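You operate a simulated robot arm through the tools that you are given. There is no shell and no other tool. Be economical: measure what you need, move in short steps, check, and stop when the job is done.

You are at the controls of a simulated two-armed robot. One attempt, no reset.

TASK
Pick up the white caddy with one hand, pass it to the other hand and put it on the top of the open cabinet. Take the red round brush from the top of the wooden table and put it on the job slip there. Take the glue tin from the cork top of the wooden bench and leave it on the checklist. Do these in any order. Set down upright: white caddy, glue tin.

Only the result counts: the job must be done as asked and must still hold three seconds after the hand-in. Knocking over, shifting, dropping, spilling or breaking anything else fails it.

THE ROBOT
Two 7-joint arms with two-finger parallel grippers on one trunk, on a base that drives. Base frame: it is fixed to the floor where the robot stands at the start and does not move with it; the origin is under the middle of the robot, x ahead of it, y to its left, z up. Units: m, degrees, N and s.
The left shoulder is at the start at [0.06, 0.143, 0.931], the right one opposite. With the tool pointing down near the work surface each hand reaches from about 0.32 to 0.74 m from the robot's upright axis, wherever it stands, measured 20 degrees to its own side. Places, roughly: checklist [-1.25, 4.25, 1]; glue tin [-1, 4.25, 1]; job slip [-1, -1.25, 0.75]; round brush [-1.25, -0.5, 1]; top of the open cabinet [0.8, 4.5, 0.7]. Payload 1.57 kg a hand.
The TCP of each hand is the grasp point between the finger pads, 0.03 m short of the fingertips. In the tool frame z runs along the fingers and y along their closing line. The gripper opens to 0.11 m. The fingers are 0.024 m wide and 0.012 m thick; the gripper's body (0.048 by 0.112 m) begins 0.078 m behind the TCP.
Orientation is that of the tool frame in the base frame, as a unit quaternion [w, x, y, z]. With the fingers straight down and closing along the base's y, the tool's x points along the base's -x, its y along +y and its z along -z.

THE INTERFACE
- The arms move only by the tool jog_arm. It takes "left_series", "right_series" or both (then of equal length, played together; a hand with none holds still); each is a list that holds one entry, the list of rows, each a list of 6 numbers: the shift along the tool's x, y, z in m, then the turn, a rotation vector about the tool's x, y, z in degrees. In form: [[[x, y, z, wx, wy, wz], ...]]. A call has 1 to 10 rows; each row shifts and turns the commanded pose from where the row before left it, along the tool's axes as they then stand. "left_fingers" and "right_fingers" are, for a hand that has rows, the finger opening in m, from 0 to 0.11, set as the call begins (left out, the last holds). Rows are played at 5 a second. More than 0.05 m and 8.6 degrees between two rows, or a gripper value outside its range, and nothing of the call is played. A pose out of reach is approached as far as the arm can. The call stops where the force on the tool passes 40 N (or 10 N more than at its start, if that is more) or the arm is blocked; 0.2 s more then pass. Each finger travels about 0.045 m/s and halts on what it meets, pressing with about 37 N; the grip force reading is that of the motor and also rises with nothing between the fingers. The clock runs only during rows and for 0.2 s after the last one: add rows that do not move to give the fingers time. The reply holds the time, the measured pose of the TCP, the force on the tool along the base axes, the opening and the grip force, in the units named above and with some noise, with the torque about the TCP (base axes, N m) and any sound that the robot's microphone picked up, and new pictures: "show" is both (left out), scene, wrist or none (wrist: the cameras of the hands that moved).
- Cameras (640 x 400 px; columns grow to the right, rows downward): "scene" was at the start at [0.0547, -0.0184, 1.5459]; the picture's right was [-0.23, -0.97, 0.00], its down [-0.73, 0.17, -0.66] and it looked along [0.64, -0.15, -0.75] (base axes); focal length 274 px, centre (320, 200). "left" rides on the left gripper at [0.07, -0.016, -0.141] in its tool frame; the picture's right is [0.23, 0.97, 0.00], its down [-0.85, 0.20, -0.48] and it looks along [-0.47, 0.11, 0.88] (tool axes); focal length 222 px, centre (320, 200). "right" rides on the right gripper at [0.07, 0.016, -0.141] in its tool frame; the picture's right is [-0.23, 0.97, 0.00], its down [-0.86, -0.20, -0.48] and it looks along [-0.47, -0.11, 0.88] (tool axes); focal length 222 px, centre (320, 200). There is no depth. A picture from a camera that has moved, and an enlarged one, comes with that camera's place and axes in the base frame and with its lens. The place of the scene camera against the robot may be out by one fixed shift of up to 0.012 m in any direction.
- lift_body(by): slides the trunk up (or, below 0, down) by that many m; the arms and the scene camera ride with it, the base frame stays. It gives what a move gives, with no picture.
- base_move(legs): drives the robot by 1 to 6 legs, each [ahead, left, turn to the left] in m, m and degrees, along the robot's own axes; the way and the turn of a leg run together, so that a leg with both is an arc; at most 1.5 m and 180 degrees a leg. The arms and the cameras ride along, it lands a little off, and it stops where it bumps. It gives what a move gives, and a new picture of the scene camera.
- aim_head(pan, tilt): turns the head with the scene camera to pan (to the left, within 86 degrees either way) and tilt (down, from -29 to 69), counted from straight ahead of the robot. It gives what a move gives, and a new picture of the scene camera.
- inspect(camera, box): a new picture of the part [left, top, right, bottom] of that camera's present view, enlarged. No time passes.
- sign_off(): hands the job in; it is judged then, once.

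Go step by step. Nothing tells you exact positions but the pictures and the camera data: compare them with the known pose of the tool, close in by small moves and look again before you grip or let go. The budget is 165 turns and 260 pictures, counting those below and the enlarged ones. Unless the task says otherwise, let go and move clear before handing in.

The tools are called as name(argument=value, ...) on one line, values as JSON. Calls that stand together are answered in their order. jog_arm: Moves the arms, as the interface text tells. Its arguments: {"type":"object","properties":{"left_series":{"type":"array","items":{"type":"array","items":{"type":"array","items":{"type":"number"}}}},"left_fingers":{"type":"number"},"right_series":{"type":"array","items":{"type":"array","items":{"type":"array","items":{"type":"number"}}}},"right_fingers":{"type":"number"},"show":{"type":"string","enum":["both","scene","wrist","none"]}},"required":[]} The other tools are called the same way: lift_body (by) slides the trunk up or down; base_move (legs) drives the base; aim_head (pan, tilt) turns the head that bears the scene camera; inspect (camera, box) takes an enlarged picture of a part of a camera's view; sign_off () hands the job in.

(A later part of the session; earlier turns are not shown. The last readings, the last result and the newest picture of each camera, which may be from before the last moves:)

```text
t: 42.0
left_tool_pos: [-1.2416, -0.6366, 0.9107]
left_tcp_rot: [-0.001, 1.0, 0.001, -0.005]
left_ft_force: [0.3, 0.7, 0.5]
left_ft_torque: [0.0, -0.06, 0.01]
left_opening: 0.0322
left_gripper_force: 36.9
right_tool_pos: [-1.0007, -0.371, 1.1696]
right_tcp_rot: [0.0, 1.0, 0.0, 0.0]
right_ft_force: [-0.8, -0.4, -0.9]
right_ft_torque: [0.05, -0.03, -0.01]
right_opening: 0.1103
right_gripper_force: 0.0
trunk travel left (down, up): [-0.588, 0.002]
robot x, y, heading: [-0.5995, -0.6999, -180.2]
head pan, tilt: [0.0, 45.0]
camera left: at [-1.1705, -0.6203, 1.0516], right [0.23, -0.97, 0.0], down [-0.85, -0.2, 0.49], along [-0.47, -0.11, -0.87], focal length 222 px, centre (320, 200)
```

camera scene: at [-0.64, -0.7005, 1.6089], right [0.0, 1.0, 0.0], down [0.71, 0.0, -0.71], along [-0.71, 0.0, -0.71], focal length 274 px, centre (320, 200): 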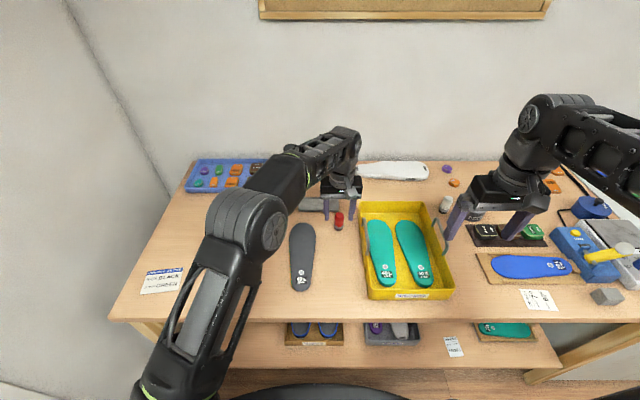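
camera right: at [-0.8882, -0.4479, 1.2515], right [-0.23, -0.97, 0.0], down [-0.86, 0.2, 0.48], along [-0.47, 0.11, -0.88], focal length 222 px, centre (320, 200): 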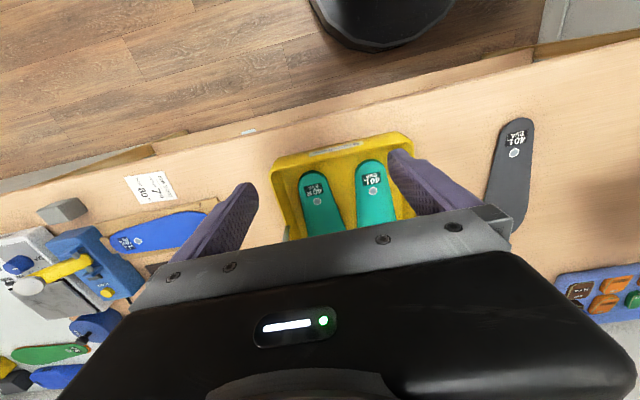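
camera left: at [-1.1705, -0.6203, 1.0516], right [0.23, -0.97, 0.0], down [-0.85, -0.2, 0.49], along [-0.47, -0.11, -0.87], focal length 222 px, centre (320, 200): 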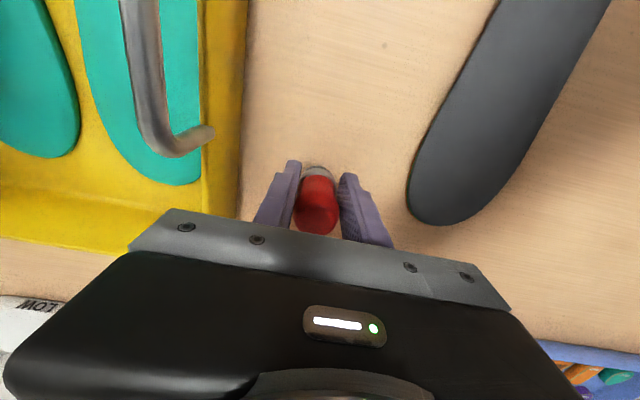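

The brush is held (opening 0.032). I'll lift it and swing toward the slip at about [-1.045, -1.173].

jog_arm(left_series=[[[0, 0, -0.04, 0, 0, 0], [0, 0, -0.04, 0, 0, 0], [0.03, 0.02, 0, 0, 0, 0], [0.03, 0.035, 0, 0, 0, 0], [0.02, 0.045, 0, 0, 0, 0], [0.02, 0.045, 0, 0, 0, 0], [0.015, 0.045, 0, 0, 0, 0], [0.015, 0.045, 0, 0, 0, 0], [0, 0, 0, 0, 0, 0]]])

```text
t: 44.0
left_tool_pos: [-1.109, -0.8726, 0.9575]
left_tcp_rot: [0.0, 1.0, 0.0, -0.004]
left_ft_force: [-0.2, 0.4, -0.3]
left_ft_torque: [0.0, -0.03, -0.01]
left_opening: 0.0322
left_gripper_force: 36.8
left hand out of reach, approached as far as the arm can: row 2
right_tool_pos: [-1.0006, -0.3709, 1.1677]
right_tcp_rot: [0.0, 1.0, -0.001, 0.0]
right_ft_force: [0.1, -0.6, -0.5]
right_ft_torque: [-0.04, 0.0, 0.01]
right_opening: 0.1099
right_gripper_force: 0.1
trunk travel left (down, up): [-0.588, 0.002]
robot x, y, heading: [-0.5991, -0.7001, -180.0]
head pan, tilt: [0.0, 45.0]
camera scene: at [-0.6415, -0.6995, 1.6088], right [0.0, 1.0, 0.0], down [0.71, 0.0, -0.71], along [-0.71, 0.0, -0.71], focal length 274 px, centre (320, 200)
camera left: at [-1.0375, -0.8566, 1.099], right [0.23, -0.97, 0.0], down [-0.85, -0.2, 0.49], along [-0.47, -0.11, -0.87], focal length 222 px, centre (320, 200)
```

scene: 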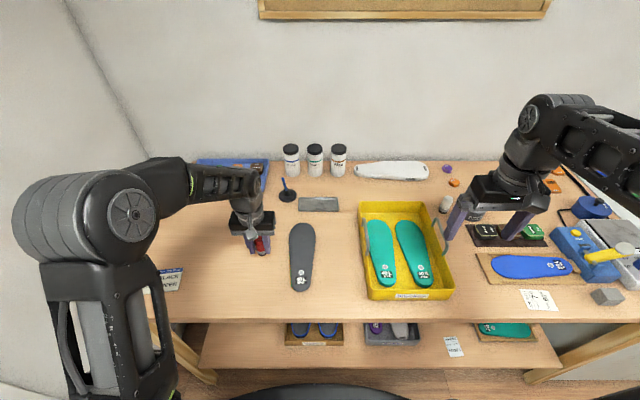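
left: 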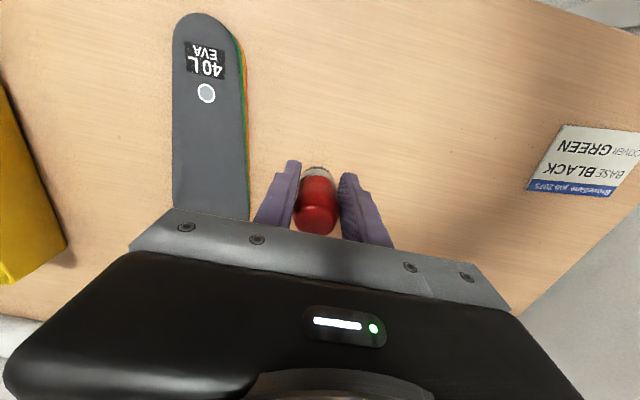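

jog_arm(left_series=[[[0.01, 0.042, 0, 0, 0, 0], [0.009, 0.042, 0, 0, 0, 0], [0.009, 0.042, 0, 0, 0, 0], [0.009, 0.042, 0, 0, 0, 0], [0.009, 0.042, 0, 0, 0, 0], [0.009, 0.042, 0, 0, 0, 0], [0.009, 0.042, 0, 0, 0, 0], [0, 0, 0, 0, 0, 0]]])

```text
t: 45.8
left_tool_pos: [-1.0489, -1.1665, 0.96]
left_tcp_rot: [0.001, 1.0, 0.0, -0.004]
left_ft_force: [0.3, -0.6, -0.2]
left_ft_torque: [-0.02, 0.01, 0.01]
left_opening: 0.0323
left_gripper_force: 37.3
right_tool_pos: [-0.9998, -0.3707, 1.1692]
right_tcp_rot: [-0.001, 1.0, 0.0, 0.001]
right_ft_force: [-0.4, 0.0, -0.5]
right_ft_torque: [-0.02, -0.01, -0.01]
right_opening: 0.1102
right_gripper_force: 0.1
trunk travel left (down, up): [-0.588, 0.002]
robot x, y, heading: [-0.5993, -0.6994, -180.0]
head pan, tilt: [0.0, 45.0]
camera scene: at [-0.6412, -0.6998, 1.6089], right [0.0, 1.0, 0.0], down [0.71, 0.0, -0.71], along [-0.71, 0.0, -0.71], focal length 274 px, centre (320, 200)
camera left: at [-0.9774, -1.1498, 1.1006], right [0.23, -0.97, 0.0], down [-0.85, -0.2, 0.49], along [-0.47, -0.11, -0.87], focal length 222 px, centre (320, 200)
```

scene: 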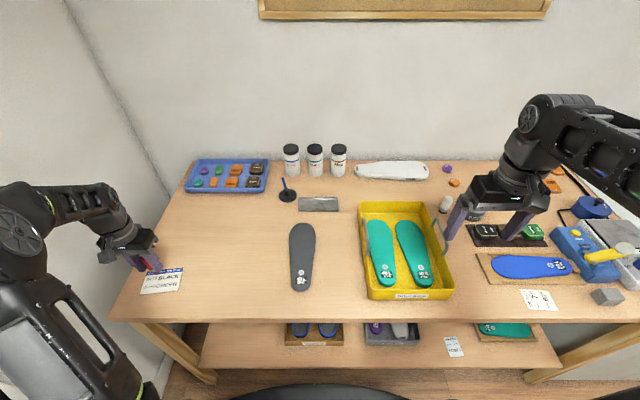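
left: 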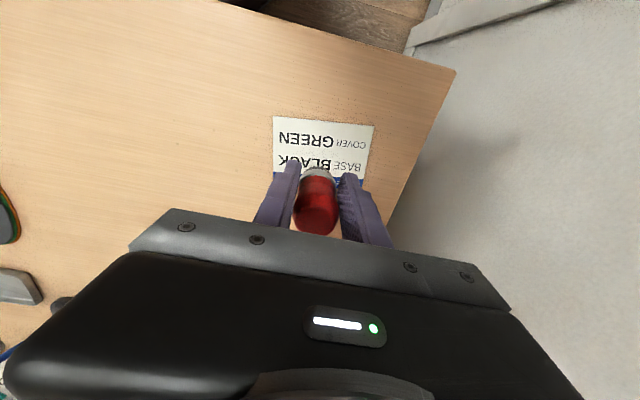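

Slip centre is at about [-1.044, -1.168], right under the brush. Lowering.

jog_arm(left_series=[[[0.004, 0, 0.02, 0, 0, 0], [0, 0, 0.02, 0, 0, 0], [0, 0, 0.006, 0, 0, 0], [0, 0, 0, 0, 0, 0]]], show="wrist")

```text
t: 46.8
left_tool_pos: [-1.0458, -1.1666, 0.9144]
left_tcp_rot: [-0.001, 1.0, 0.001, -0.005]
left_ft_force: [-0.3, -0.6, -0.7]
left_ft_torque: [0.01, 0.01, -0.01]
left_opening: 0.0323
left_gripper_force: 36.5
right_tool_pos: [-1.0006, -0.3725, 1.1697]
right_tcp_rot: [0.0, 1.0, 0.0, 0.0]
right_ft_force: [-0.8, 0.3, -0.9]
right_ft_torque: [0.04, 0.01, -0.03]
right_opening: 0.1099
right_gripper_force: 0.0
trunk travel left (down, up): [-0.588, 0.002]
robot x, y, heading: [-0.5968, -0.704, -179.9]
head pan, tilt: [0.0, 45.0]
camera left: at [-0.9732, -1.1513, 1.0552], right [0.23, -0.97, 0.0], down [-0.85, -0.2, 0.49], along [-0.47, -0.11, -0.87], focal length 222 px, centre (320, 200)
```

left: 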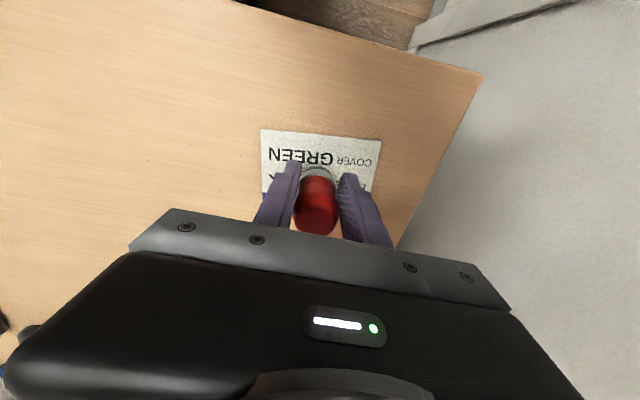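

jog_arm(left_series=[[[0, 0, 0.002, 0, 0, 0], [0, 0, 0, 0, 0, 0]]], show="none")

jog_arm(left_series=[[[0, 0, 0.0015, 0, 0, 0], [0, 0, 0, 0, 0, 0]]], show="none")

```text
t: 47.4
left_tool_pos: [-1.0454, -1.1679, 0.9128]
left_tcp_rot: [0.0, 1.0, 0.001, -0.006]
left_ft_force: [0.5, 0.3, 8.4]
left_ft_torque: [-0.01, 0.07, -0.01]
left_opening: 0.0324
left_gripper_force: 37.4
right_tool_pos: [-1.0002, -0.3714, 1.17]
right_tcp_rot: [0.0, 1.0, -0.001, -0.001]
right_ft_force: [1.0, -0.3, 0.2]
right_ft_torque: [0.01, 0.02, 0.0]
right_opening: 0.1097
right_gripper_force: 0.1
trunk travel left (down, up): [-0.588, 0.002]
robot x, y, heading: [-0.596, -0.7008, -180.0]
head pan, tilt: [0.0, 45.0]
```

```text
t: 48.0
left_tool_pos: [-1.0451, -1.1669, 0.9121]
left_tcp_rot: [0.001, 1.0, 0.001, -0.007]
left_ft_force: [-2.1, -1.9, 25.8]
left_ft_torque: [0.0, 0.41, 0.03]
left_opening: 0.0323
left_gripper_force: 36.7
right_tool_pos: [-0.9994, -0.3696, 1.1697]
right_tcp_rot: [0.001, 1.0, 0.0, 0.0]
right_ft_force: [-0.1, -0.4, 0.0]
right_ft_torque: [0.04, 0.01, 0.01]
right_opening: 0.1099
right_gripper_force: 0.1
trunk travel left (down, up): [-0.588, 0.002]
robot x, y, heading: [-0.6001, -0.7017, -180.1]
head pan, tilt: [0.0, 45.0]
```

Contact with the slip is made. I'll ease back slightly, open, and retreat upward.

jog_arm(left_series=[[[0, 0, -0.0015, 0, 0, 0], [0, 0, 0, 0, 0, 0]]], show="none")

jog_arm(left_series=[[[0, 0, 0, 0, 0, 0], [0, 0, 0, 0, 0, 0], [0, 0, 0, 0, 0, 0], [0, 0, 0, 0, 0, 0]]], left_fingers=0.065, show="wrist")

jog_arm(left_series=[[[0, 0, -0.03, 0, 0, 0], [0, 0, -0.04, 0, 0, 0], [0, 0, -0.04, 0, 0, 0], [0, 0, 0, 0, 0, 0]]])

```text
t: 48.6
left_tool_pos: [-1.044, -1.1659, 0.9122]
left_tcp_rot: [0.001, 1.0, 0.001, -0.006]
left_ft_force: [-4.5, -4.1, 23.7]
left_ft_torque: [-0.11, 0.52, 0.05]
left_opening: 0.0322
left_gripper_force: 37.0
right_tool_pos: [-0.9996, -0.3711, 1.1698]
right_tcp_rot: [0.002, 1.0, -0.001, -0.001]
right_ft_force: [-0.9, -0.3, 0.8]
right_ft_torque: [-0.02, 0.04, -0.02]
right_opening: 0.1099
right_gripper_force: 0.0
trunk travel left (down, up): [-0.588, 0.002]
robot x, y, heading: [-0.5966, -0.7011, -180.1]
head pan, tilt: [0.0, 45.0]
```

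```text
t: 49.6
left_tool_pos: [-1.0433, -1.1664, 0.9111]
left_tcp_rot: [-0.001, 1.0, 0.0, -0.003]
left_ft_force: [-0.1, -0.4, -0.7]
left_ft_torque: [-0.01, -0.01, -0.01]
left_opening: 0.0647
left_gripper_force: 0.1
right_tool_pos: [-1.0007, -0.3704, 1.1685]
right_tcp_rot: [0.0, 1.0, 0.0, 0.0]
right_ft_force: [0.4, 0.3, -0.1]
right_ft_torque: [0.0, 0.0, -0.01]
right_opening: 0.1101
right_gripper_force: 0.0
trunk travel left (down, up): [-0.588, 0.002]
robot x, y, heading: [-0.5966, -0.6975, -180.2]
head pan, tilt: [0.0, 45.0]
camera left: at [-0.972, -1.1507, 1.052], right [0.23, -0.97, 0.0], down [-0.85, -0.2, 0.48], along [-0.47, -0.11, -0.87], focal length 222 px, centre (320, 200)
```

left: 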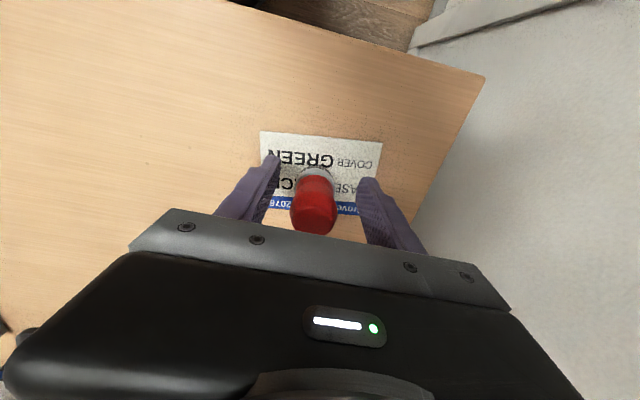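

```text
t: 50.6
left_tool_pos: [-1.0447, -1.1697, 1.0201]
left_tcp_rot: [-0.001, 1.0, 0.001, -0.004]
left_ft_force: [-0.2, -0.5, -1.1]
left_ft_torque: [0.01, 0.01, 0.01]
left_opening: 0.0653
left_gripper_force: 0.2
right_tool_pos: [-1.0004, -0.3722, 1.1684]
right_tcp_rot: [0.0, 1.0, 0.0, 0.0]
right_ft_force: [-0.1, -0.2, -0.3]
right_ft_torque: [-0.01, -0.03, 0.01]
right_opening: 0.1102
right_gripper_force: 0.1
trunk travel left (down, up): [-0.588, 0.002]
robot x, y, heading: [-0.5985, -0.6998, -180.0]
head pan, tilt: [0.0, 45.0]
camera scene: at [-0.6416, -0.7007, 1.6088], right [0.0, 1.0, 0.0], down [0.71, 0.0, -0.71], along [-0.71, 0.0, -0.71], focal length 274 px, centre (320, 200)
camera left: at [-0.973, -1.154, 1.1608], right [0.23, -0.97, 0.0], down [-0.85, -0.2, 0.48], along [-0.47, -0.11, -0.87], focal length 222 px, centre (320, 200)
```

scene: 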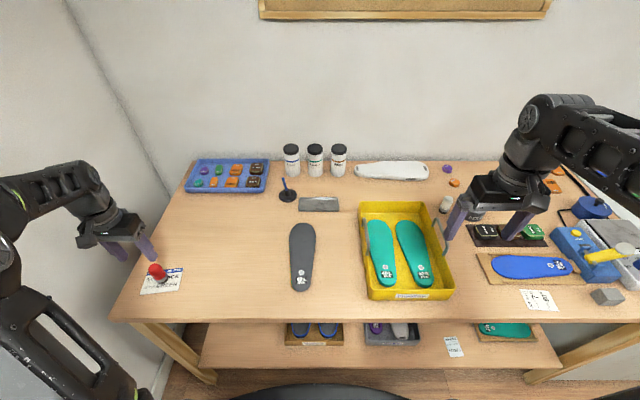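
left: 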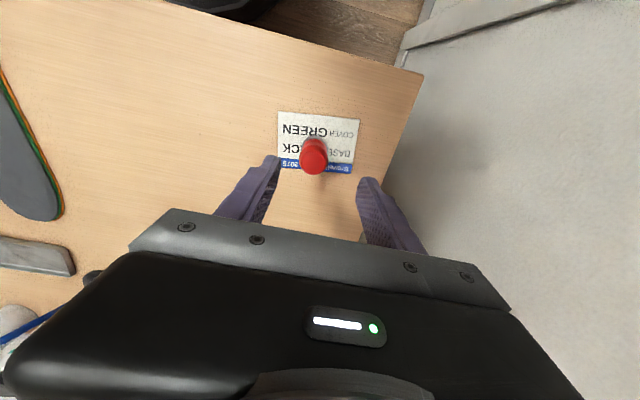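

The brush stands on the slip. I'll tuck the left hand, back off, and take a closer look at the white table's supposed caddy on the way.

jog_arm(left_series=[[[0.0, -0.045, -0.015, 0, 0, 0], [0.0, -0.045, -0.015, 0, 0, 0], [0.0, -0.045, -0.015, 0, 0, 0], [0.01, -0.045, -0.015, 0, 0, 0], [0.02, -0.045, -0.01, 0, 0, 0], [0.02, -0.045, 0, 0, 0, 0], [0.02, 0, 0, 0, 0, 0], [0.02, 0, 0, 0, 0, 0]]], show="none")

base_move(legs=[[-0.35, 0, 0], [0, 0, 180]])

```text
refused: row 5 steps farther than a row can; nothing moved
```

```text
t: 56.7
left_tool_pos: [0.1842, -1.185, 1.0209]
left_tcp_rot: [0.0, 0.742, 0.67, -0.01]
left_ft_force: [0.0, -0.4, -0.7]
left_ft_torque: [0.01, -0.03, 0.0]
left_opening: 0.0647
left_gripper_force: 0.1
right_tool_pos: [-0.5894, -1.0812, 1.1694]
right_tcp_rot: [0.002, 0.729, 0.685, 0.0]
right_ft_force: [0.5, 0.7, -0.4]
right_ft_torque: [0.01, 0.02, -0.01]
right_opening: 0.1099
right_gripper_force: 0.1
trunk travel left (down, up): [-0.588, 0.002]
robot x, y, heading: [-0.2376, -0.6984, -93.8]
head pan, tilt: [0.0, 45.0]
stopped in leg 2: the robot was blocked; the commanded pose is now the measured one
camera scene: at [-0.2321, -0.7518, 1.6089], right [-1.0, 0.06, 0.0], down [0.05, 0.71, -0.71], along [-0.04, -0.71, -0.71], focal length 274 px, centre (320, 200)
```

scene: 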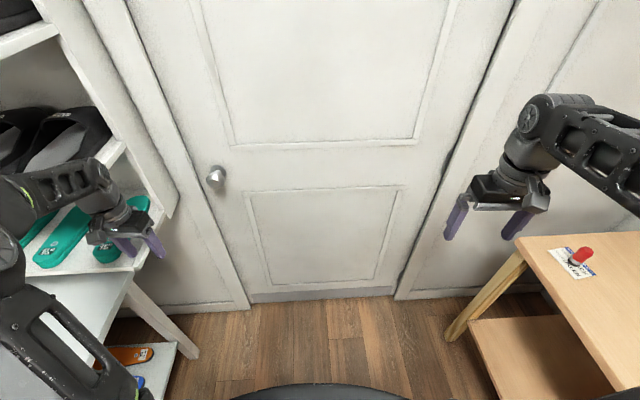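

The tuck was refused and the turn then brought the left hand up against the small shelf. I'll look closely before moving off.

inspect(camera="scene", box=[0, 100, 200, 290])

inspect(camera="left", box=[0, 0, 640, 400])

```text
2.11 times, centred on (100, 195) of scene
camera zoom: at [-0.2321, -0.7518, 1.6089], right [-1.0, 0.06, 0.0], down [0.05, 0.71, -0.71], along [-0.04, -0.71, -0.71], focal length 576 px, centre (783, 210)
```

zoom: 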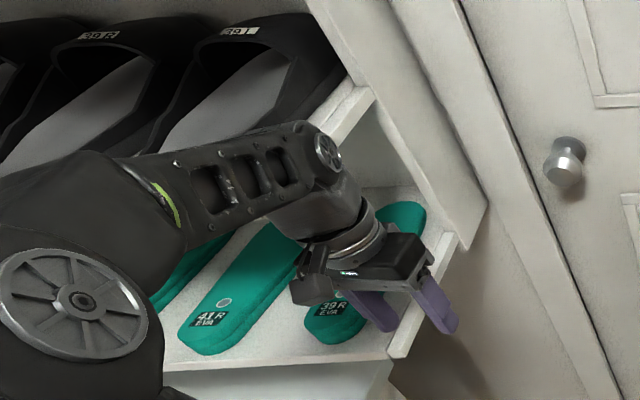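

```text
1.00 times, centred on (320, 200) of left
camera zoom: at [0.1786, -1.1125, 1.1609], right [0.99, 0.13, -0.02], down [0.12, -0.86, 0.49], along [0.05, -0.49, -0.87], focal length 222 px, centre (320, 200)
```

zoom: 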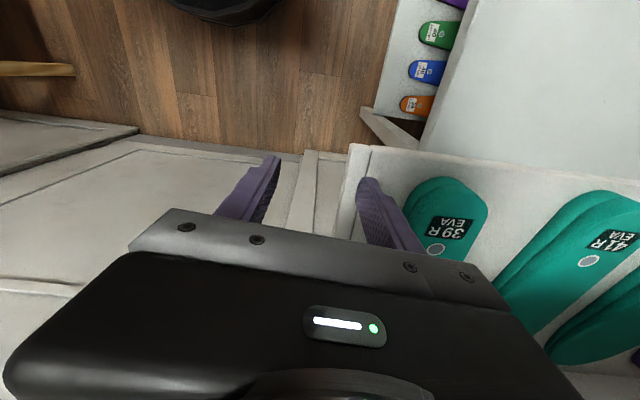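

Only the finger touches the shelf's side panel; insoles look unmoved. I'll turn back the way I came, then tuck the arm.

base_move(legs=[[0, 0, -45]])

```text
t: 59.2
left_tool_pos: [-0.2861, -1.3405, 1.0198]
left_tcp_rot: [-0.004, 0.943, 0.332, -0.009]
left_ft_force: [0.6, -0.3, -0.8]
left_ft_torque: [0.0, -0.01, 0.0]
left_opening: 0.0649
left_gripper_force: 0.0
right_tool_pos: [-0.7556, -0.7147, 1.1688]
right_tcp_rot: [0.0, 0.937, 0.35, -0.001]
right_ft_force: [-0.6, 0.2, 0.0]
right_ft_torque: [-0.01, -0.02, 0.01]
right_opening: 0.1099
right_gripper_force: 0.1
trunk travel left (down, up): [-0.588, 0.002]
robot x, y, heading: [-0.2348, -0.6999, -139.4]
head pan, tilt: [0.0, 45.0]
camera scene: at [-0.2671, -0.7342, 1.6089], right [-0.65, 0.76, 0.0], down [0.54, 0.46, -0.71], along [-0.54, -0.46, -0.71], focal length 274 px, centre (320, 200)
```

scene: 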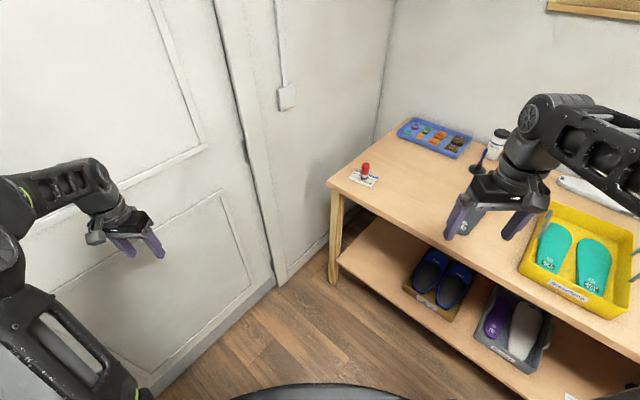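

jog_arm(left_series=[[[0.0, -0.045, -0.01, 0, 0, 0], [0.0, -0.045, -0.01, 0, 0, 0], [0.0, -0.045, -0.01, 0, 0, 0], [0.0, -0.045, -0.015, 0, 0, 0], [0.01, -0.045, -0.015, 0, 0, 0], [0.01, -0.045, -0.01, 0, 0, 0], [0.01, -0.02, -0.01, 0, 0, 0], [0, 0, 0, 0, 0, 0]]], show="none")

```text
t: 61.0
left_tool_pos: [-0.4442, -1.0966, 1.105]
left_tcp_rot: [-0.003, 0.943, 0.333, -0.008]
left_ft_force: [0.2, -0.5, -0.3]
left_ft_torque: [-0.03, -0.02, 0.0]
left_opening: 0.0651
left_gripper_force: 0.1
right_tool_pos: [-0.7559, -0.7161, 1.1694]
right_tcp_rot: [0.001, 0.937, 0.349, 0.0]
right_ft_force: [0.1, -0.2, 0.5]
right_ft_torque: [-0.01, 0.0, 0.0]
right_opening: 0.11
right_gripper_force: 0.1
trunk travel left (down, up): [-0.588, 0.002]
robot x, y, heading: [-0.2367, -0.7014, -139.2]
head pan, tilt: [0.0, 45.0]
```

base_move(legs=[[0, 0, -131]])

aim_head(pan=-60, tilt=35)

```text
t: 67.0
left_tool_pos: [-0.3715, -0.2726, 1.1043]
left_tcp_rot: [0.01, -0.67, 0.742, 0.0]
left_ft_force: [0.1, 1.6, 0.2]
left_ft_torque: [-0.01, 0.0, 0.01]
left_opening: 0.0651
left_gripper_force: 0.0
right_tool_pos: [0.1184, -0.3212, 1.1691]
right_tcp_rot: [0.001, -0.684, 0.73, 0.001]
right_ft_force: [0.1, 0.6, -0.2]
right_ft_torque: [0.0, 0.0, 0.01]
right_opening: 0.11
right_gripper_force: 0.1
trunk travel left (down, up): [-0.588, 0.002]
robot x, y, heading: [-0.2335, -0.6999, 86.5]
head pan, tilt: [0.0, 45.0]
camera scene: at [-0.2244, -0.6494, 1.6089], right [1.0, -0.07, 0.0], down [-0.05, -0.71, -0.71], along [0.05, 0.71, -0.71], focal length 274 px, centre (320, 200)
```

scene: 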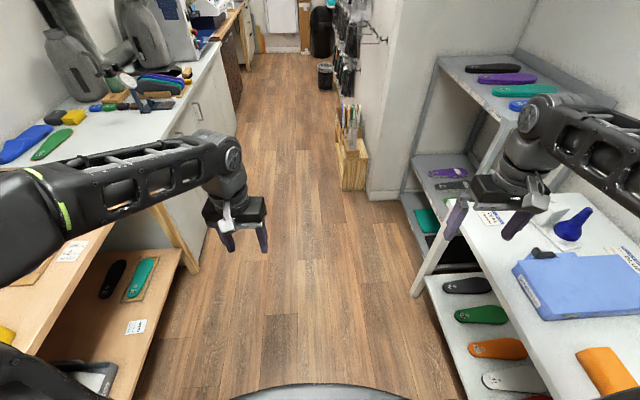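

```text
t: 68.3
left_tool_pos: [-0.3719, -0.2734, 1.1033]
left_tcp_rot: [0.01, -0.67, 0.743, 0.0]
left_ft_force: [-0.8, 0.3, -0.1]
left_ft_torque: [-0.02, 0.01, 0.02]
left_opening: 0.0651
left_gripper_force: 0.1
right_tool_pos: [0.1186, -0.3206, 1.1692]
right_tcp_rot: [0.001, -0.683, 0.731, 0.001]
right_ft_force: [0.2, -0.6, -0.5]
right_ft_torque: [-0.02, 0.0, -0.02]
right_opening: 0.1101
right_gripper_force: 0.0
trunk travel left (down, up): [-0.588, 0.002]
robot x, y, heading: [-0.2354, -0.6993, 86.2]
head pan, tilt: [-60.0, 35.0]
camera scene: at [-0.151, -0.6917, 1.6237], right [0.44, -0.9, 0.0], down [-0.52, -0.25, -0.82], along [0.74, 0.36, -0.57], focal length 274 px, centre (320, 200)
```

scene: 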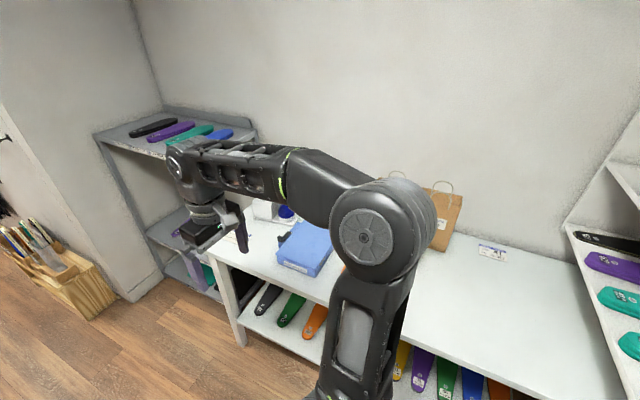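

I'll tuck the right hand in and travel up the corridor to survey the far end.

jog_arm(right_series=[[[0.0, 0.04, 0, 0, 0, 0], [0.0, 0.04, 0, 0, 0, 0], [0.0, 0.04, 0, 0, 0, 0], [0.0, 0.04, 0, 0, 0, 0], [0, 0, 0, 0, 0, 0]]], show="none")

aim_head(pan=0, tilt=30)

base_move(legs=[[0, 0.19, 3.7], [1.4, 0, 0]])

```text
t: 69.5
left_tool_pos: [-0.3708, -0.2724, 1.1038]
left_tcp_rot: [0.009, -0.67, 0.742, 0.0]
left_ft_force: [-0.1, -0.1, 0.2]
left_ft_torque: [-0.04, 0.01, 0.03]
left_opening: 0.0651
left_gripper_force: 0.2
right_tool_pos: [-0.0411, -0.3107, 1.1681]
right_tcp_rot: [0.001, -0.682, 0.731, 0.0]
right_ft_force: [0.1, 0.0, -0.4]
right_ft_torque: [0.0, 0.0, -0.02]
right_opening: 0.1097
right_gripper_force: 0.1
trunk travel left (down, up): [-0.588, 0.002]
robot x, y, heading: [-0.2342, -0.6994, 86.3]
head pan, tilt: [-60.0, 35.0]
```

```text
t: 70.8
left_tool_pos: [-0.3724, -0.2729, 1.1035]
left_tcp_rot: [0.01, -0.67, 0.743, -0.001]
left_ft_force: [0.5, -0.4, -0.2]
left_ft_torque: [0.02, -0.04, -0.02]
left_opening: 0.0649
left_gripper_force: 0.1
right_tool_pos: [-0.0418, -0.309, 1.1683]
right_tcp_rot: [0.0, -0.684, 0.73, 0.0]
right_ft_force: [0.4, 0.2, 0.2]
right_ft_torque: [0.0, 0.0, 0.02]
right_opening: 0.1103
right_gripper_force: 0.0
trunk travel left (down, up): [-0.588, 0.002]
robot x, y, heading: [-0.235, -0.7014, 86.4]
head pan, tilt: [0.0, 30.0]
camera scene: at [-0.2238, -0.6403, 1.6315], right [1.0, -0.07, 0.0], down [-0.03, -0.5, -0.87], along [0.06, 0.86, -0.5], focal length 274 px, centre (320, 200)
```

scene: 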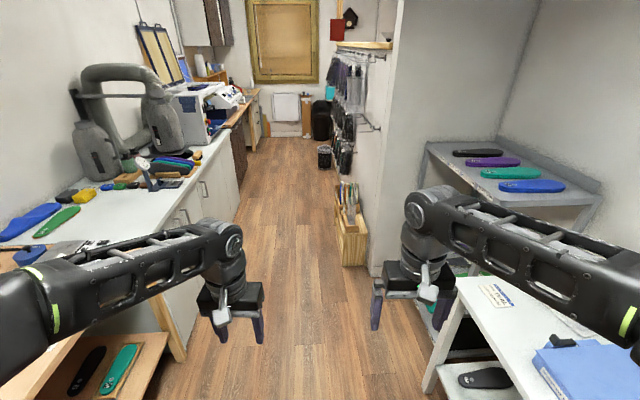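

```text
t: 79.0
left_tool_pos: [-0.6008, 1.1509, 1.1033]
left_tcp_rot: [0.009, -0.7, 0.714, 0.001]
left_ft_force: [0.5, 0.3, 0.0]
left_ft_torque: [-0.01, -0.01, -0.05]
left_opening: 0.0649
left_gripper_force: 0.1
right_tool_pos: [-0.2667, 1.1423, 1.168]
right_tcp_rot: [-0.001, 0.712, -0.703, -0.001]
right_ft_force: [0.2, 0.4, -0.1]
right_ft_torque: [-0.03, -0.01, -0.03]
right_opening: 0.1101
right_gripper_force: 0.0
trunk travel left (down, up): [-0.588, 0.002]
robot x, y, heading: [-0.4275, 0.7333, 90.5]
head pan, tilt: [0.0, 30.0]
camera scene: at [-0.4229, 0.7969, 1.6315], right [1.0, 0.01, 0.0], down [0.01, -0.5, -0.87], along [-0.01, 0.87, -0.5], focal length 274 px, centre (320, 200)
```

scene: 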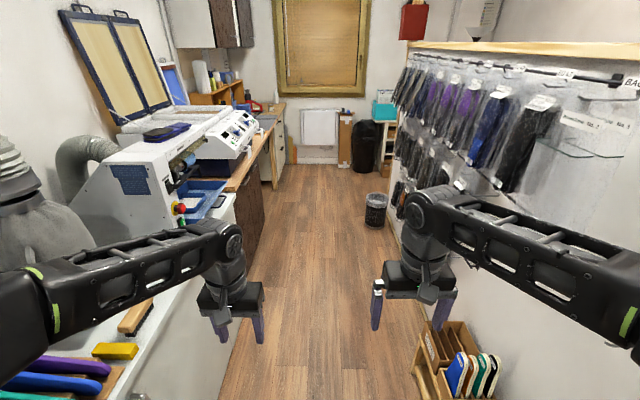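

The elbows stick out sideways; the corridor narrows ahead by the machine. I'll extend both hands forward to draw the elbows in.

jog_arm(left_series=[[[0, 0, 0.03, 0, 0, 0], [-0.03, 0, 0.03, 0, 0, 0], [-0.03, 0, 0.02, 0, 0, 0], [-0.04, 0, 0, 0, 0, 0], [-0.04, 0, 0, 0, 0, 0], [-0.03, 0, 0, 0, 0, 0], [0, 0, 0, 0, 0, 0]]], right_series=[[[0, 0, 0.04, 0, 0, 0], [-0.03, 0, 0.04, 0, 0, 0], [-0.03, 0, 0.04, 0, 0, 0], [-0.04, 0, 0.02, 0, 0, 0], [-0.04, 0, 0, 0, 0, 0], [-0.03, 0, 0, 0, 0, 0], [0, 0, 0, 0, 0, 0]]], show="scene")

```text
t: 80.6
left_tool_pos: [-0.5954, 1.3219, 1.0242]
left_tcp_rot: [0.01, -0.699, 0.715, 0.001]
left_ft_force: [0.2, 0.5, 0.5]
left_ft_torque: [0.03, -0.03, -0.05]
left_opening: 0.0651
left_gripper_force: 0.0
right_tool_pos: [-0.2719, 1.3128, 1.0295]
right_tcp_rot: [-0.001, 0.712, -0.702, -0.002]
right_ft_force: [-0.1, 0.1, -0.1]
right_ft_torque: [-0.01, -0.01, -0.01]
right_opening: 0.11
right_gripper_force: 0.0
trunk travel left (down, up): [-0.588, 0.002]
robot x, y, heading: [-0.4319, 0.7369, 90.7]
head pan, tilt: [0.0, 30.0]
camera scene: at [-0.4228, 0.7953, 1.6316], right [1.0, 0.01, 0.0], down [0.01, -0.5, -0.87], along [-0.01, 0.87, -0.5], focal length 274 px, centre (320, 200)
```

scene: 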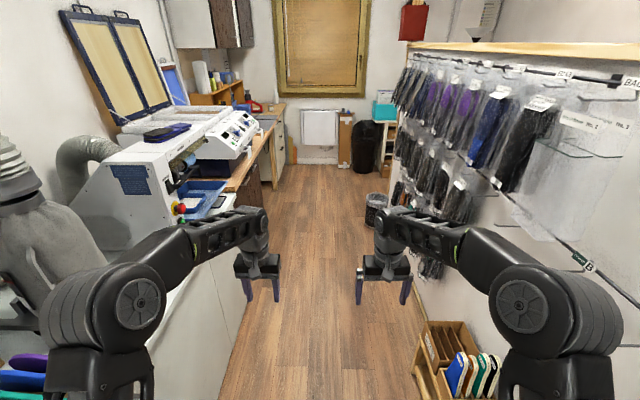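

jog_arm(left_series=[[[-0.02, 0, 0.04, 0, 0, 0], [-0.03, 0, 0.04, 0, 0, 0], [-0.03, 0, 0.04, 0, 0, 0], [-0.02, 0, 0.02, 0, 0, 0], [0, 0, 0, 0, 0, 0]]], right_series=[[[-0.02, 0, 0.04, 0, 0, 0], [-0.03, 0, 0.04, 0, 0, 0], [-0.03, 0, 0.04, 0, 0, 0], [-0.02, 0, 0.02, 0, 0, 0], [0, 0, 0, 0, 0, 0]]], show="scene")

```text
t: 81.8
left_tool_pos: [-0.5916, 1.427, 0.8847]
left_tcp_rot: [0.01, -0.699, 0.715, 0.0]
left_ft_force: [0.5, -0.5, 0.1]
left_ft_torque: [0.0, -0.02, -0.01]
left_opening: 0.0648
left_gripper_force: 0.0
right_tool_pos: [-0.2699, 1.412, 0.889]
right_tcp_rot: [-0.001, 0.713, -0.701, -0.001]
right_ft_force: [-0.3, 0.0, 0.4]
right_ft_torque: [0.0, -0.02, 0.0]
right_opening: 0.1099
right_gripper_force: 0.1
trunk travel left (down, up): [-0.588, 0.002]
robot x, y, heading: [-0.4289, 0.734, 90.6]
head pan, tilt: [0.0, 30.0]
camera scene: at [-0.4229, 0.7961, 1.6315], right [1.0, 0.01, 0.0], down [0.01, -0.5, -0.87], along [-0.01, 0.87, -0.5], focal length 274 px, centre (320, 200)
```

scene: 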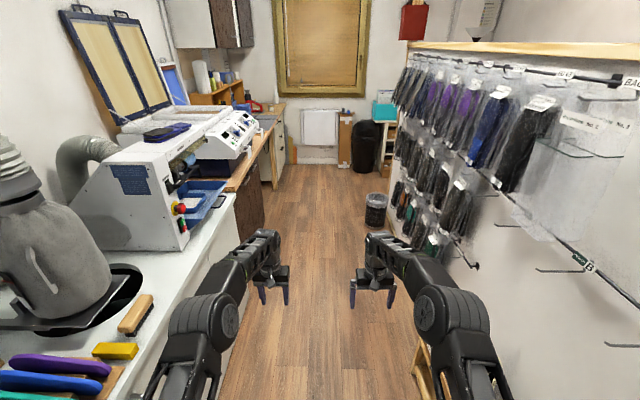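

This narrow posture is good for travel. Driving on.

base_move(legs=[[1.3, -0.02, -0.6]])

```text
t: 88.2
left_tool_pos: [-0.5391, 2.7064, 0.8846]
left_tcp_rot: [0.009, -0.687, 0.727, 0.001]
left_ft_force: [0.8, -0.1, -0.2]
left_ft_torque: [0.01, -0.03, 0.01]
left_opening: 0.0649
left_gripper_force: 0.0
right_tool_pos: [-0.2194, 2.681, 0.8876]
right_tcp_rot: [0.0, -0.699, 0.715, 0.001]
right_ft_force: [-0.1, 1.1, -0.4]
right_ft_torque: [-0.02, 0.0, -0.01]
right_opening: 0.11
right_gripper_force: 0.0
trunk travel left (down, up): [-0.588, 0.002]
robot x, y, heading: [-0.4046, 2.0093, 88.6]
head pan, tilt: [0.0, 30.0]
camera scene: at [-0.3935, 2.0726, 1.6314], right [1.0, -0.02, 0.0], down [-0.01, -0.5, -0.87], along [0.02, 0.87, -0.5], focal length 274 px, centre (320, 200)
```

scene: 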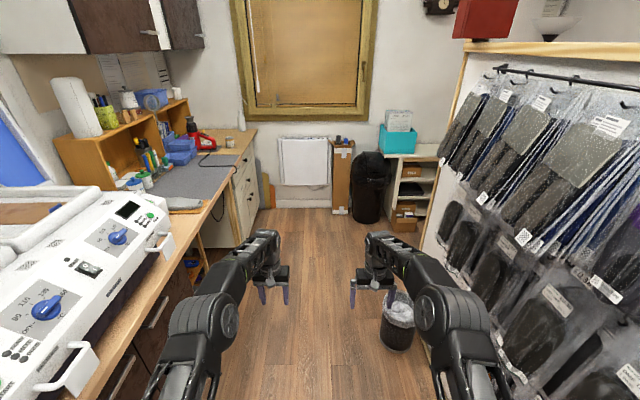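

base_move(legs=[[0.9, 0.08, 1.4]])

aim_head(pan=35, tilt=35)

aim_head(pan=-40, tilt=35)

```text
t: 93.0
left_tool_pos: [-0.6301, 3.5994, 0.8856]
left_tcp_rot: [0.01, -0.696, 0.718, 0.0]
left_ft_force: [-0.6, 0.1, -0.9]
left_ft_torque: [-0.01, 0.03, 0.03]
left_opening: 0.065
left_gripper_force: 0.0
right_tool_pos: [-0.3097, 3.5837, 0.8882]
right_tcp_rot: [-0.001, 0.71, -0.704, -0.001]
right_ft_force: [0.4, -0.2, -0.3]
right_ft_torque: [0.0, 0.0, -0.01]
right_opening: 0.1101
right_gripper_force: 0.1
trunk travel left (down, up): [-0.588, 0.002]
robot x, y, heading: [-0.4784, 2.9057, 90.3]
head pan, tilt: [0.0, 30.0]
camera scene: at [-0.4666, 2.9691, 1.6314], right [1.0, 0.0, 0.0], down [0.0, -0.5, -0.87], along [0.0, 0.87, -0.5], focal length 274 px, centre (320, 200)
```

scene: 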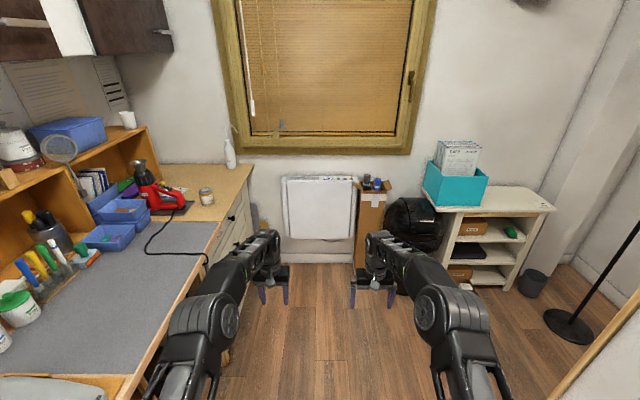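

```text
t: 94.0
left_tool_pos: [-0.6293, 3.5984, 0.8851]
left_tcp_rot: [0.009, -0.697, 0.717, 0.0]
left_ft_force: [-0.5, -0.4, 0.7]
left_ft_torque: [-0.05, 0.02, -0.01]
left_opening: 0.0648
left_gripper_force: 0.1
right_tool_pos: [-0.3098, 3.5828, 0.8896]
right_tcp_rot: [-0.002, 0.709, -0.705, 0.0]
right_ft_force: [-0.5, 0.4, -0.2]
right_ft_torque: [0.01, -0.02, -0.02]
right_opening: 0.1101
right_gripper_force: 0.0
trunk travel left (down, up): [-0.588, 0.002]
robot x, y, heading: [-0.4767, 2.9061, 90.3]
head pan, tilt: [35.0, 35.0]
camera scene: at [-0.5169, 2.9501, 1.6237], right [0.82, 0.58, 0.0], down [0.33, -0.47, -0.82], along [-0.47, 0.67, -0.57], focal length 274 px, centre (320, 200)
```

scene: 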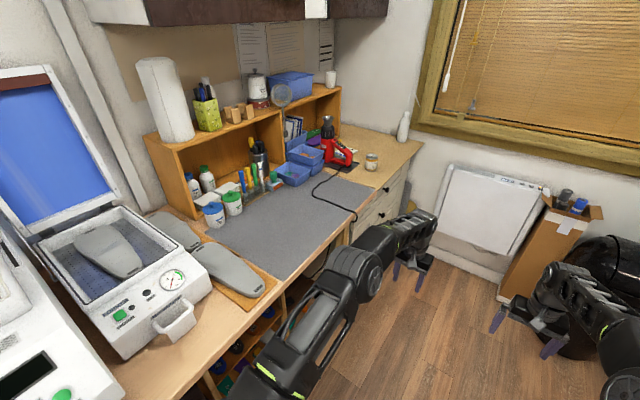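

```text
t: 95.5
left_tool_pos: [-0.6297, 3.5988, 0.8857]
left_tcp_rot: [0.01, -0.696, 0.718, 0.001]
left_ft_force: [0.7, 0.4, -0.2]
left_ft_torque: [0.05, -0.03, 0.02]
left_opening: 0.0651
left_gripper_force: 0.0
right_tool_pos: [-0.3103, 3.5833, 0.8888]
right_tcp_rot: [-0.001, 0.71, -0.705, -0.001]
right_ft_force: [0.0, -0.3, -0.9]
right_ft_torque: [0.0, 0.0, -0.02]
right_opening: 0.1101
right_gripper_force: 0.0
trunk travel left (down, up): [-0.588, 0.002]
robot x, y, heading: [-0.4708, 2.9092, 90.6]
head pan, tilt: [-40.0, 35.0]
camera scene: at [-0.4099, 2.9459, 1.6237], right [0.77, -0.64, 0.0], down [-0.37, -0.44, -0.82], along [0.52, 0.63, -0.57], focal length 274 px, centre (320, 200)
```

scene: 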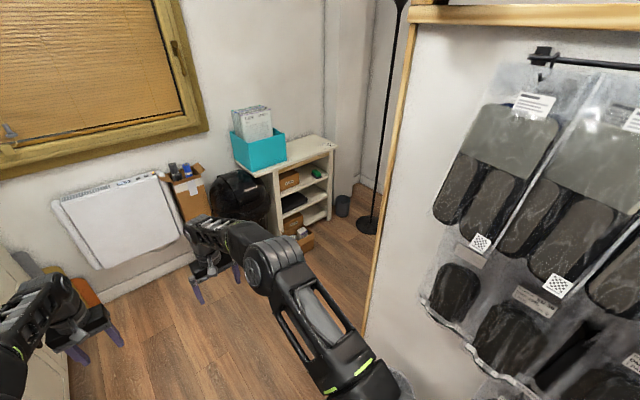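

No other white caddy so far. I'll zoom on the bench end for the glue tin and checklist.

aim_head(pan=35, tilt=30)

inspect(camera="scene", box=[270, 80, 430, 220])

inspect(camera="scene", box=[130, 60, 330, 230])

```text
t: 96.9
left_tool_pos: [-0.6313, 3.5993, 0.8852]
left_tcp_rot: [0.01, -0.696, 0.718, 0.0]
left_ft_force: [0.1, -0.2, 0.0]
left_ft_torque: [-0.03, 0.0, -0.03]
left_opening: 0.0652
left_gripper_force: 0.0
right_tool_pos: [-0.3099, 3.5832, 0.8888]
right_tcp_rot: [0.0, 0.71, -0.705, -0.001]
right_ft_force: [-0.3, -0.5, -0.7]
right_ft_torque: [-0.04, -0.04, 0.01]
right_opening: 0.1101
right_gripper_force: 0.2
trunk travel left (down, up): [-0.588, 0.002]
robot x, y, heading: [-0.4752, 2.9087, 90.4]
head pan, tilt: [35.0, 30.0]
camera scene: at [-0.5183, 2.952, 1.6315], right [0.82, 0.58, 0.0], down [0.29, -0.41, -0.87], along [-0.5, 0.71, -0.5], focal length 274 px, centre (320, 200)
```

scene: 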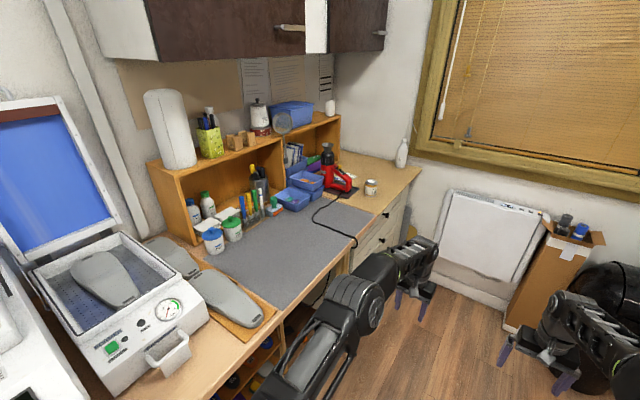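

```text
2.86 times, centred on (350, 150) of scene
camera zoom: at [-0.5183, 2.952, 1.6315], right [0.82, 0.58, 0.0], down [0.29, -0.41, -0.87], along [-0.5, 0.71, -0.5], focal length 782 px, centre (234, 343)
```

zoom: 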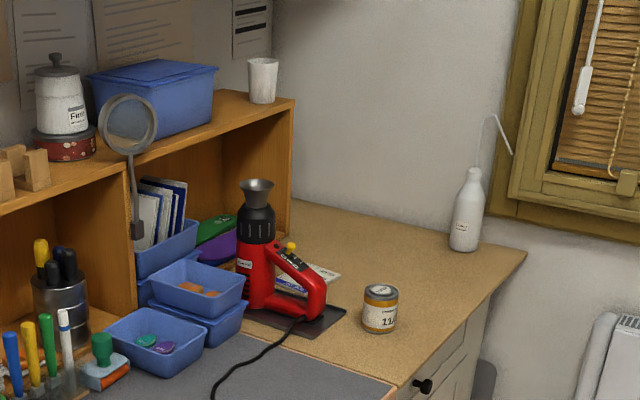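

```text
2.35 times, centred on (230, 145) of scene
camera zoom: at [-0.5183, 2.952, 1.6315], right [0.82, 0.58, 0.0], down [0.29, -0.41, -0.87], along [-0.5, 0.71, -0.5], focal length 644 px, centre (532, 329)
```

zoom: 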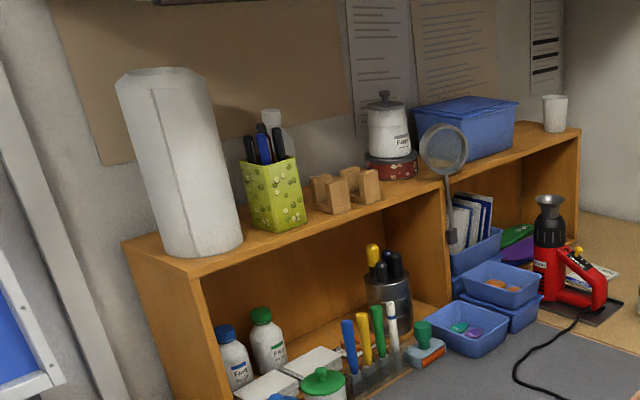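

The glue tin is at about [-1.06, 4.23] and the checklist lies behind the red heat gun. I'll retract and raise the hands, turn to face the bench, then slide along it.

jog_arm(left_series=[[[0.02, 0, -0.04, 0, 0, 0], [0.03, 0, -0.04, 0, 0, 0], [0.03, 0, -0.04, 0, 0, 0], [0.04, 0, -0.02, 0, 0, 0], [0.04, 0, -0.03, 0, 0, 0], [0.04, 0, -0.02, 0, 0, 0], [0.03, 0, -0.02, 0, 0, 0], [0.03, 0, -0.01, 0, 0, 0], [0, 0, 0, 0, 0, 0]]], right_series=[[[0.02, 0, -0.04, 0, 0, 0], [0.03, 0, -0.04, 0, 0, 0], [0.03, 0, -0.04, 0, 0, 0], [0.04, 0, -0.02, 0, 0, 0], [0.04, 0, -0.03, 0, 0, 0], [0.04, 0, -0.02, 0, 0, 0], [0.03, 0, -0.02, 0, 0, 0], [0.03, 0, -0.01, 0, 0, 0], [0, 0, 0, 0, 0, 0]]], show="scene")

```text
t: 98.9
left_tool_pos: [-0.6438, 3.3388, 1.0996]
left_tcp_rot: [0.009, -0.697, 0.717, 0.0]
left_ft_force: [0.3, 0.6, 0.5]
left_ft_torque: [-0.01, -0.03, -0.03]
left_opening: 0.0649
left_gripper_force: 0.0
right_tool_pos: [-0.3061, 3.322, 1.1086]
right_tcp_rot: [0.0, 0.709, -0.705, 0.0]
right_ft_force: [-0.1, -0.2, 0.4]
right_ft_torque: [-0.01, 0.01, -0.01]
right_opening: 0.1099
right_gripper_force: 0.0
trunk travel left (down, up): [-0.588, 0.002]
robot x, y, heading: [-0.4751, 2.9122, 90.4]
head pan, tilt: [35.0, 30.0]
camera scene: at [-0.5184, 2.9534, 1.6314], right [0.82, 0.58, 0.0], down [0.29, -0.41, -0.87], along [-0.5, 0.71, -0.5], focal length 274 px, centre (320, 200)
```

scene: 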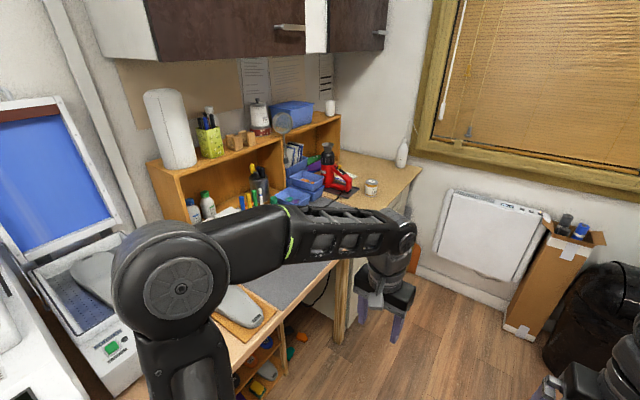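

base_move(legs=[[0.35, -0.06, 0], [0, 0, 89.6]])

aim_head(pan=-35, tilt=35)

```text
t: 105.0
left_tool_pos: [-0.8525, 3.1065, 1.1002]
left_tcp_rot: [-0.007, 0.999, -0.032, -0.007]
left_ft_force: [-1.0, -0.6, 0.5]
left_ft_torque: [0.01, -0.01, -0.03]
left_opening: 0.0648
left_gripper_force: 0.0
right_tool_pos: [-0.8232, 3.4428, 1.1085]
right_tcp_rot: [0.001, 1.0, -0.015, -0.001]
right_ft_force: [-0.6, 1.0, 0.6]
right_ft_torque: [0.02, -0.02, 0.01]
right_opening: 0.1102
right_gripper_force: 0.1
trunk travel left (down, up): [-0.588, 0.002]
robot x, y, heading: [-0.417, 3.2605, 178.3]
head pan, tilt: [35.0, 30.0]
camera scene: at [-0.4546, 3.2085, 1.6315], right [-0.55, 0.84, 0.0], down [0.42, 0.27, -0.87], along [-0.72, -0.47, -0.5], focal length 274 px, centre (320, 200)
```

scene: 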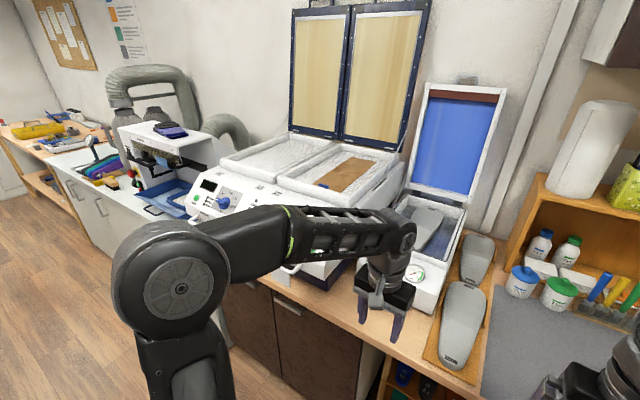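

```text
t: 106.4
left_tool_pos: [-0.8535, 3.1073, 1.1006]
left_tcp_rot: [-0.005, 0.999, -0.032, -0.008]
left_ft_force: [-0.4, -1.3, 0.1]
left_ft_torque: [-0.03, 0.0, 0.03]
left_opening: 0.0649
left_gripper_force: 0.0
right_tool_pos: [-0.8236, 3.4419, 1.1085]
right_tcp_rot: [0.0, 1.0, -0.014, -0.001]
right_ft_force: [-0.1, -0.2, 0.9]
right_ft_torque: [0.0, -0.02, -0.01]
right_opening: 0.1101
right_gripper_force: 0.0
trunk travel left (down, up): [-0.588, 0.002]
robot x, y, heading: [-0.4185, 3.2595, 178.3]
head pan, tilt: [-35.0, 35.0]
camera scene: at [-0.4495, 3.3109, 1.6237], right [0.6, 0.8, 0.0], down [0.46, -0.34, -0.82], along [-0.66, 0.49, -0.57], focal length 274 px, centre (320, 200)
```

scene: 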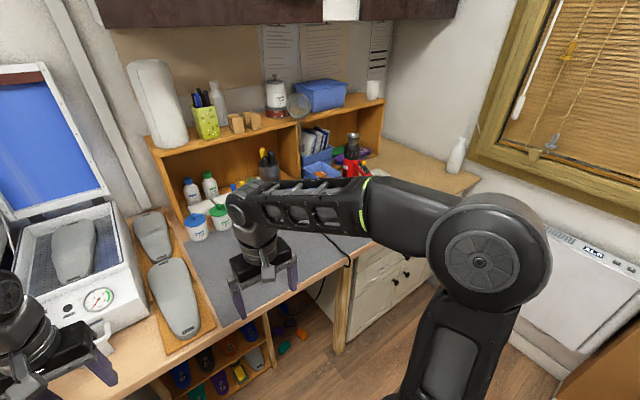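

base_move(legs=[[0, -0.78, 1.7]])

aim_head(pan=-10, tilt=42)

```text
t: 110.5
left_tool_pos: [-0.8362, 3.8703, 1.1]
left_tcp_rot: [-0.006, 1.0, -0.015, -0.007]
left_ft_force: [-0.6, 0.1, 0.0]
left_ft_torque: [-0.02, 0.01, 0.01]
left_opening: 0.065
left_gripper_force: 0.0
right_tool_pos: [-0.8192, 4.2051, 1.1079]
right_tcp_rot: [0.001, 1.0, 0.004, -0.002]
right_ft_force: [-0.4, 0.2, -0.3]
right_ft_torque: [-0.04, 0.01, -0.01]
right_opening: 0.1099
right_gripper_force: 0.1
trunk travel left (down, up): [-0.588, 0.002]
robot x, y, heading: [-0.4072, 4.0385, -179.7]
head pan, tilt: [-35.0, 35.0]
camera scene: at [-0.4414, 4.0886, 1.6237], right [0.57, 0.82, 0.0], down [0.47, -0.33, -0.82], along [-0.67, 0.47, -0.57], focal length 274 px, centre (320, 200)
```

scene: 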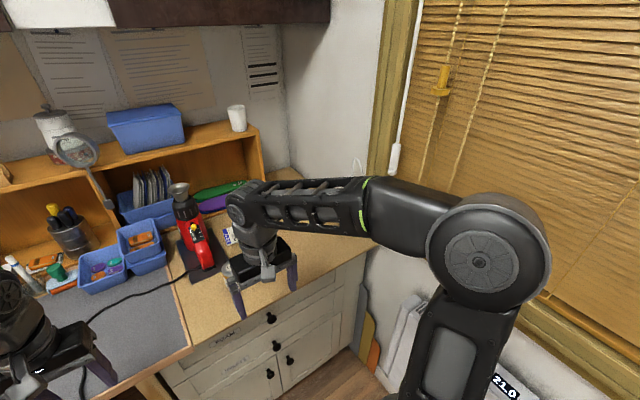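

```text
t: 111.4
left_tool_pos: [-0.8367, 3.8704, 1.1004]
left_tcp_rot: [-0.006, 1.0, -0.015, -0.007]
left_ft_force: [-0.9, 0.1, -1.0]
left_ft_torque: [-0.05, -0.03, -0.02]
left_opening: 0.0649
left_gripper_force: 0.1
right_tool_pos: [-0.8191, 4.2074, 1.1083]
right_tcp_rot: [0.0, 1.0, 0.003, 0.0]
right_ft_force: [-0.4, -0.6, -0.4]
right_ft_torque: [0.02, -0.02, 0.02]
right_opening: 0.1101
right_gripper_force: 0.1
trunk travel left (down, up): [-0.588, 0.002]
robot x, y, heading: [-0.4097, 4.0396, -180.0]
head pan, tilt: [-10.0, 42.0]
camera scene: at [-0.4515, 4.0521, 1.6132], right [0.17, 0.99, 0.0], down [0.66, -0.11, -0.74], along [-0.73, 0.13, -0.67], focal length 274 px, centre (320, 200)
```

scene: 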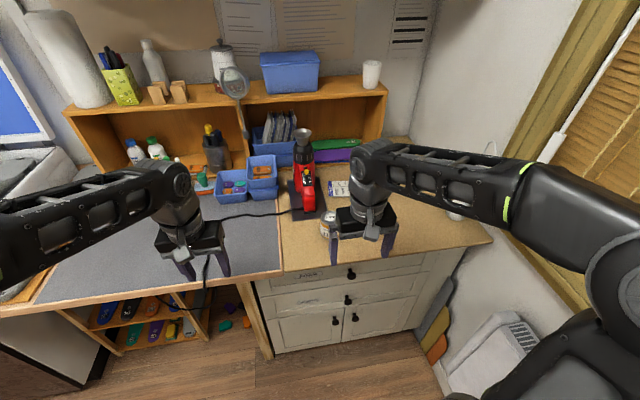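

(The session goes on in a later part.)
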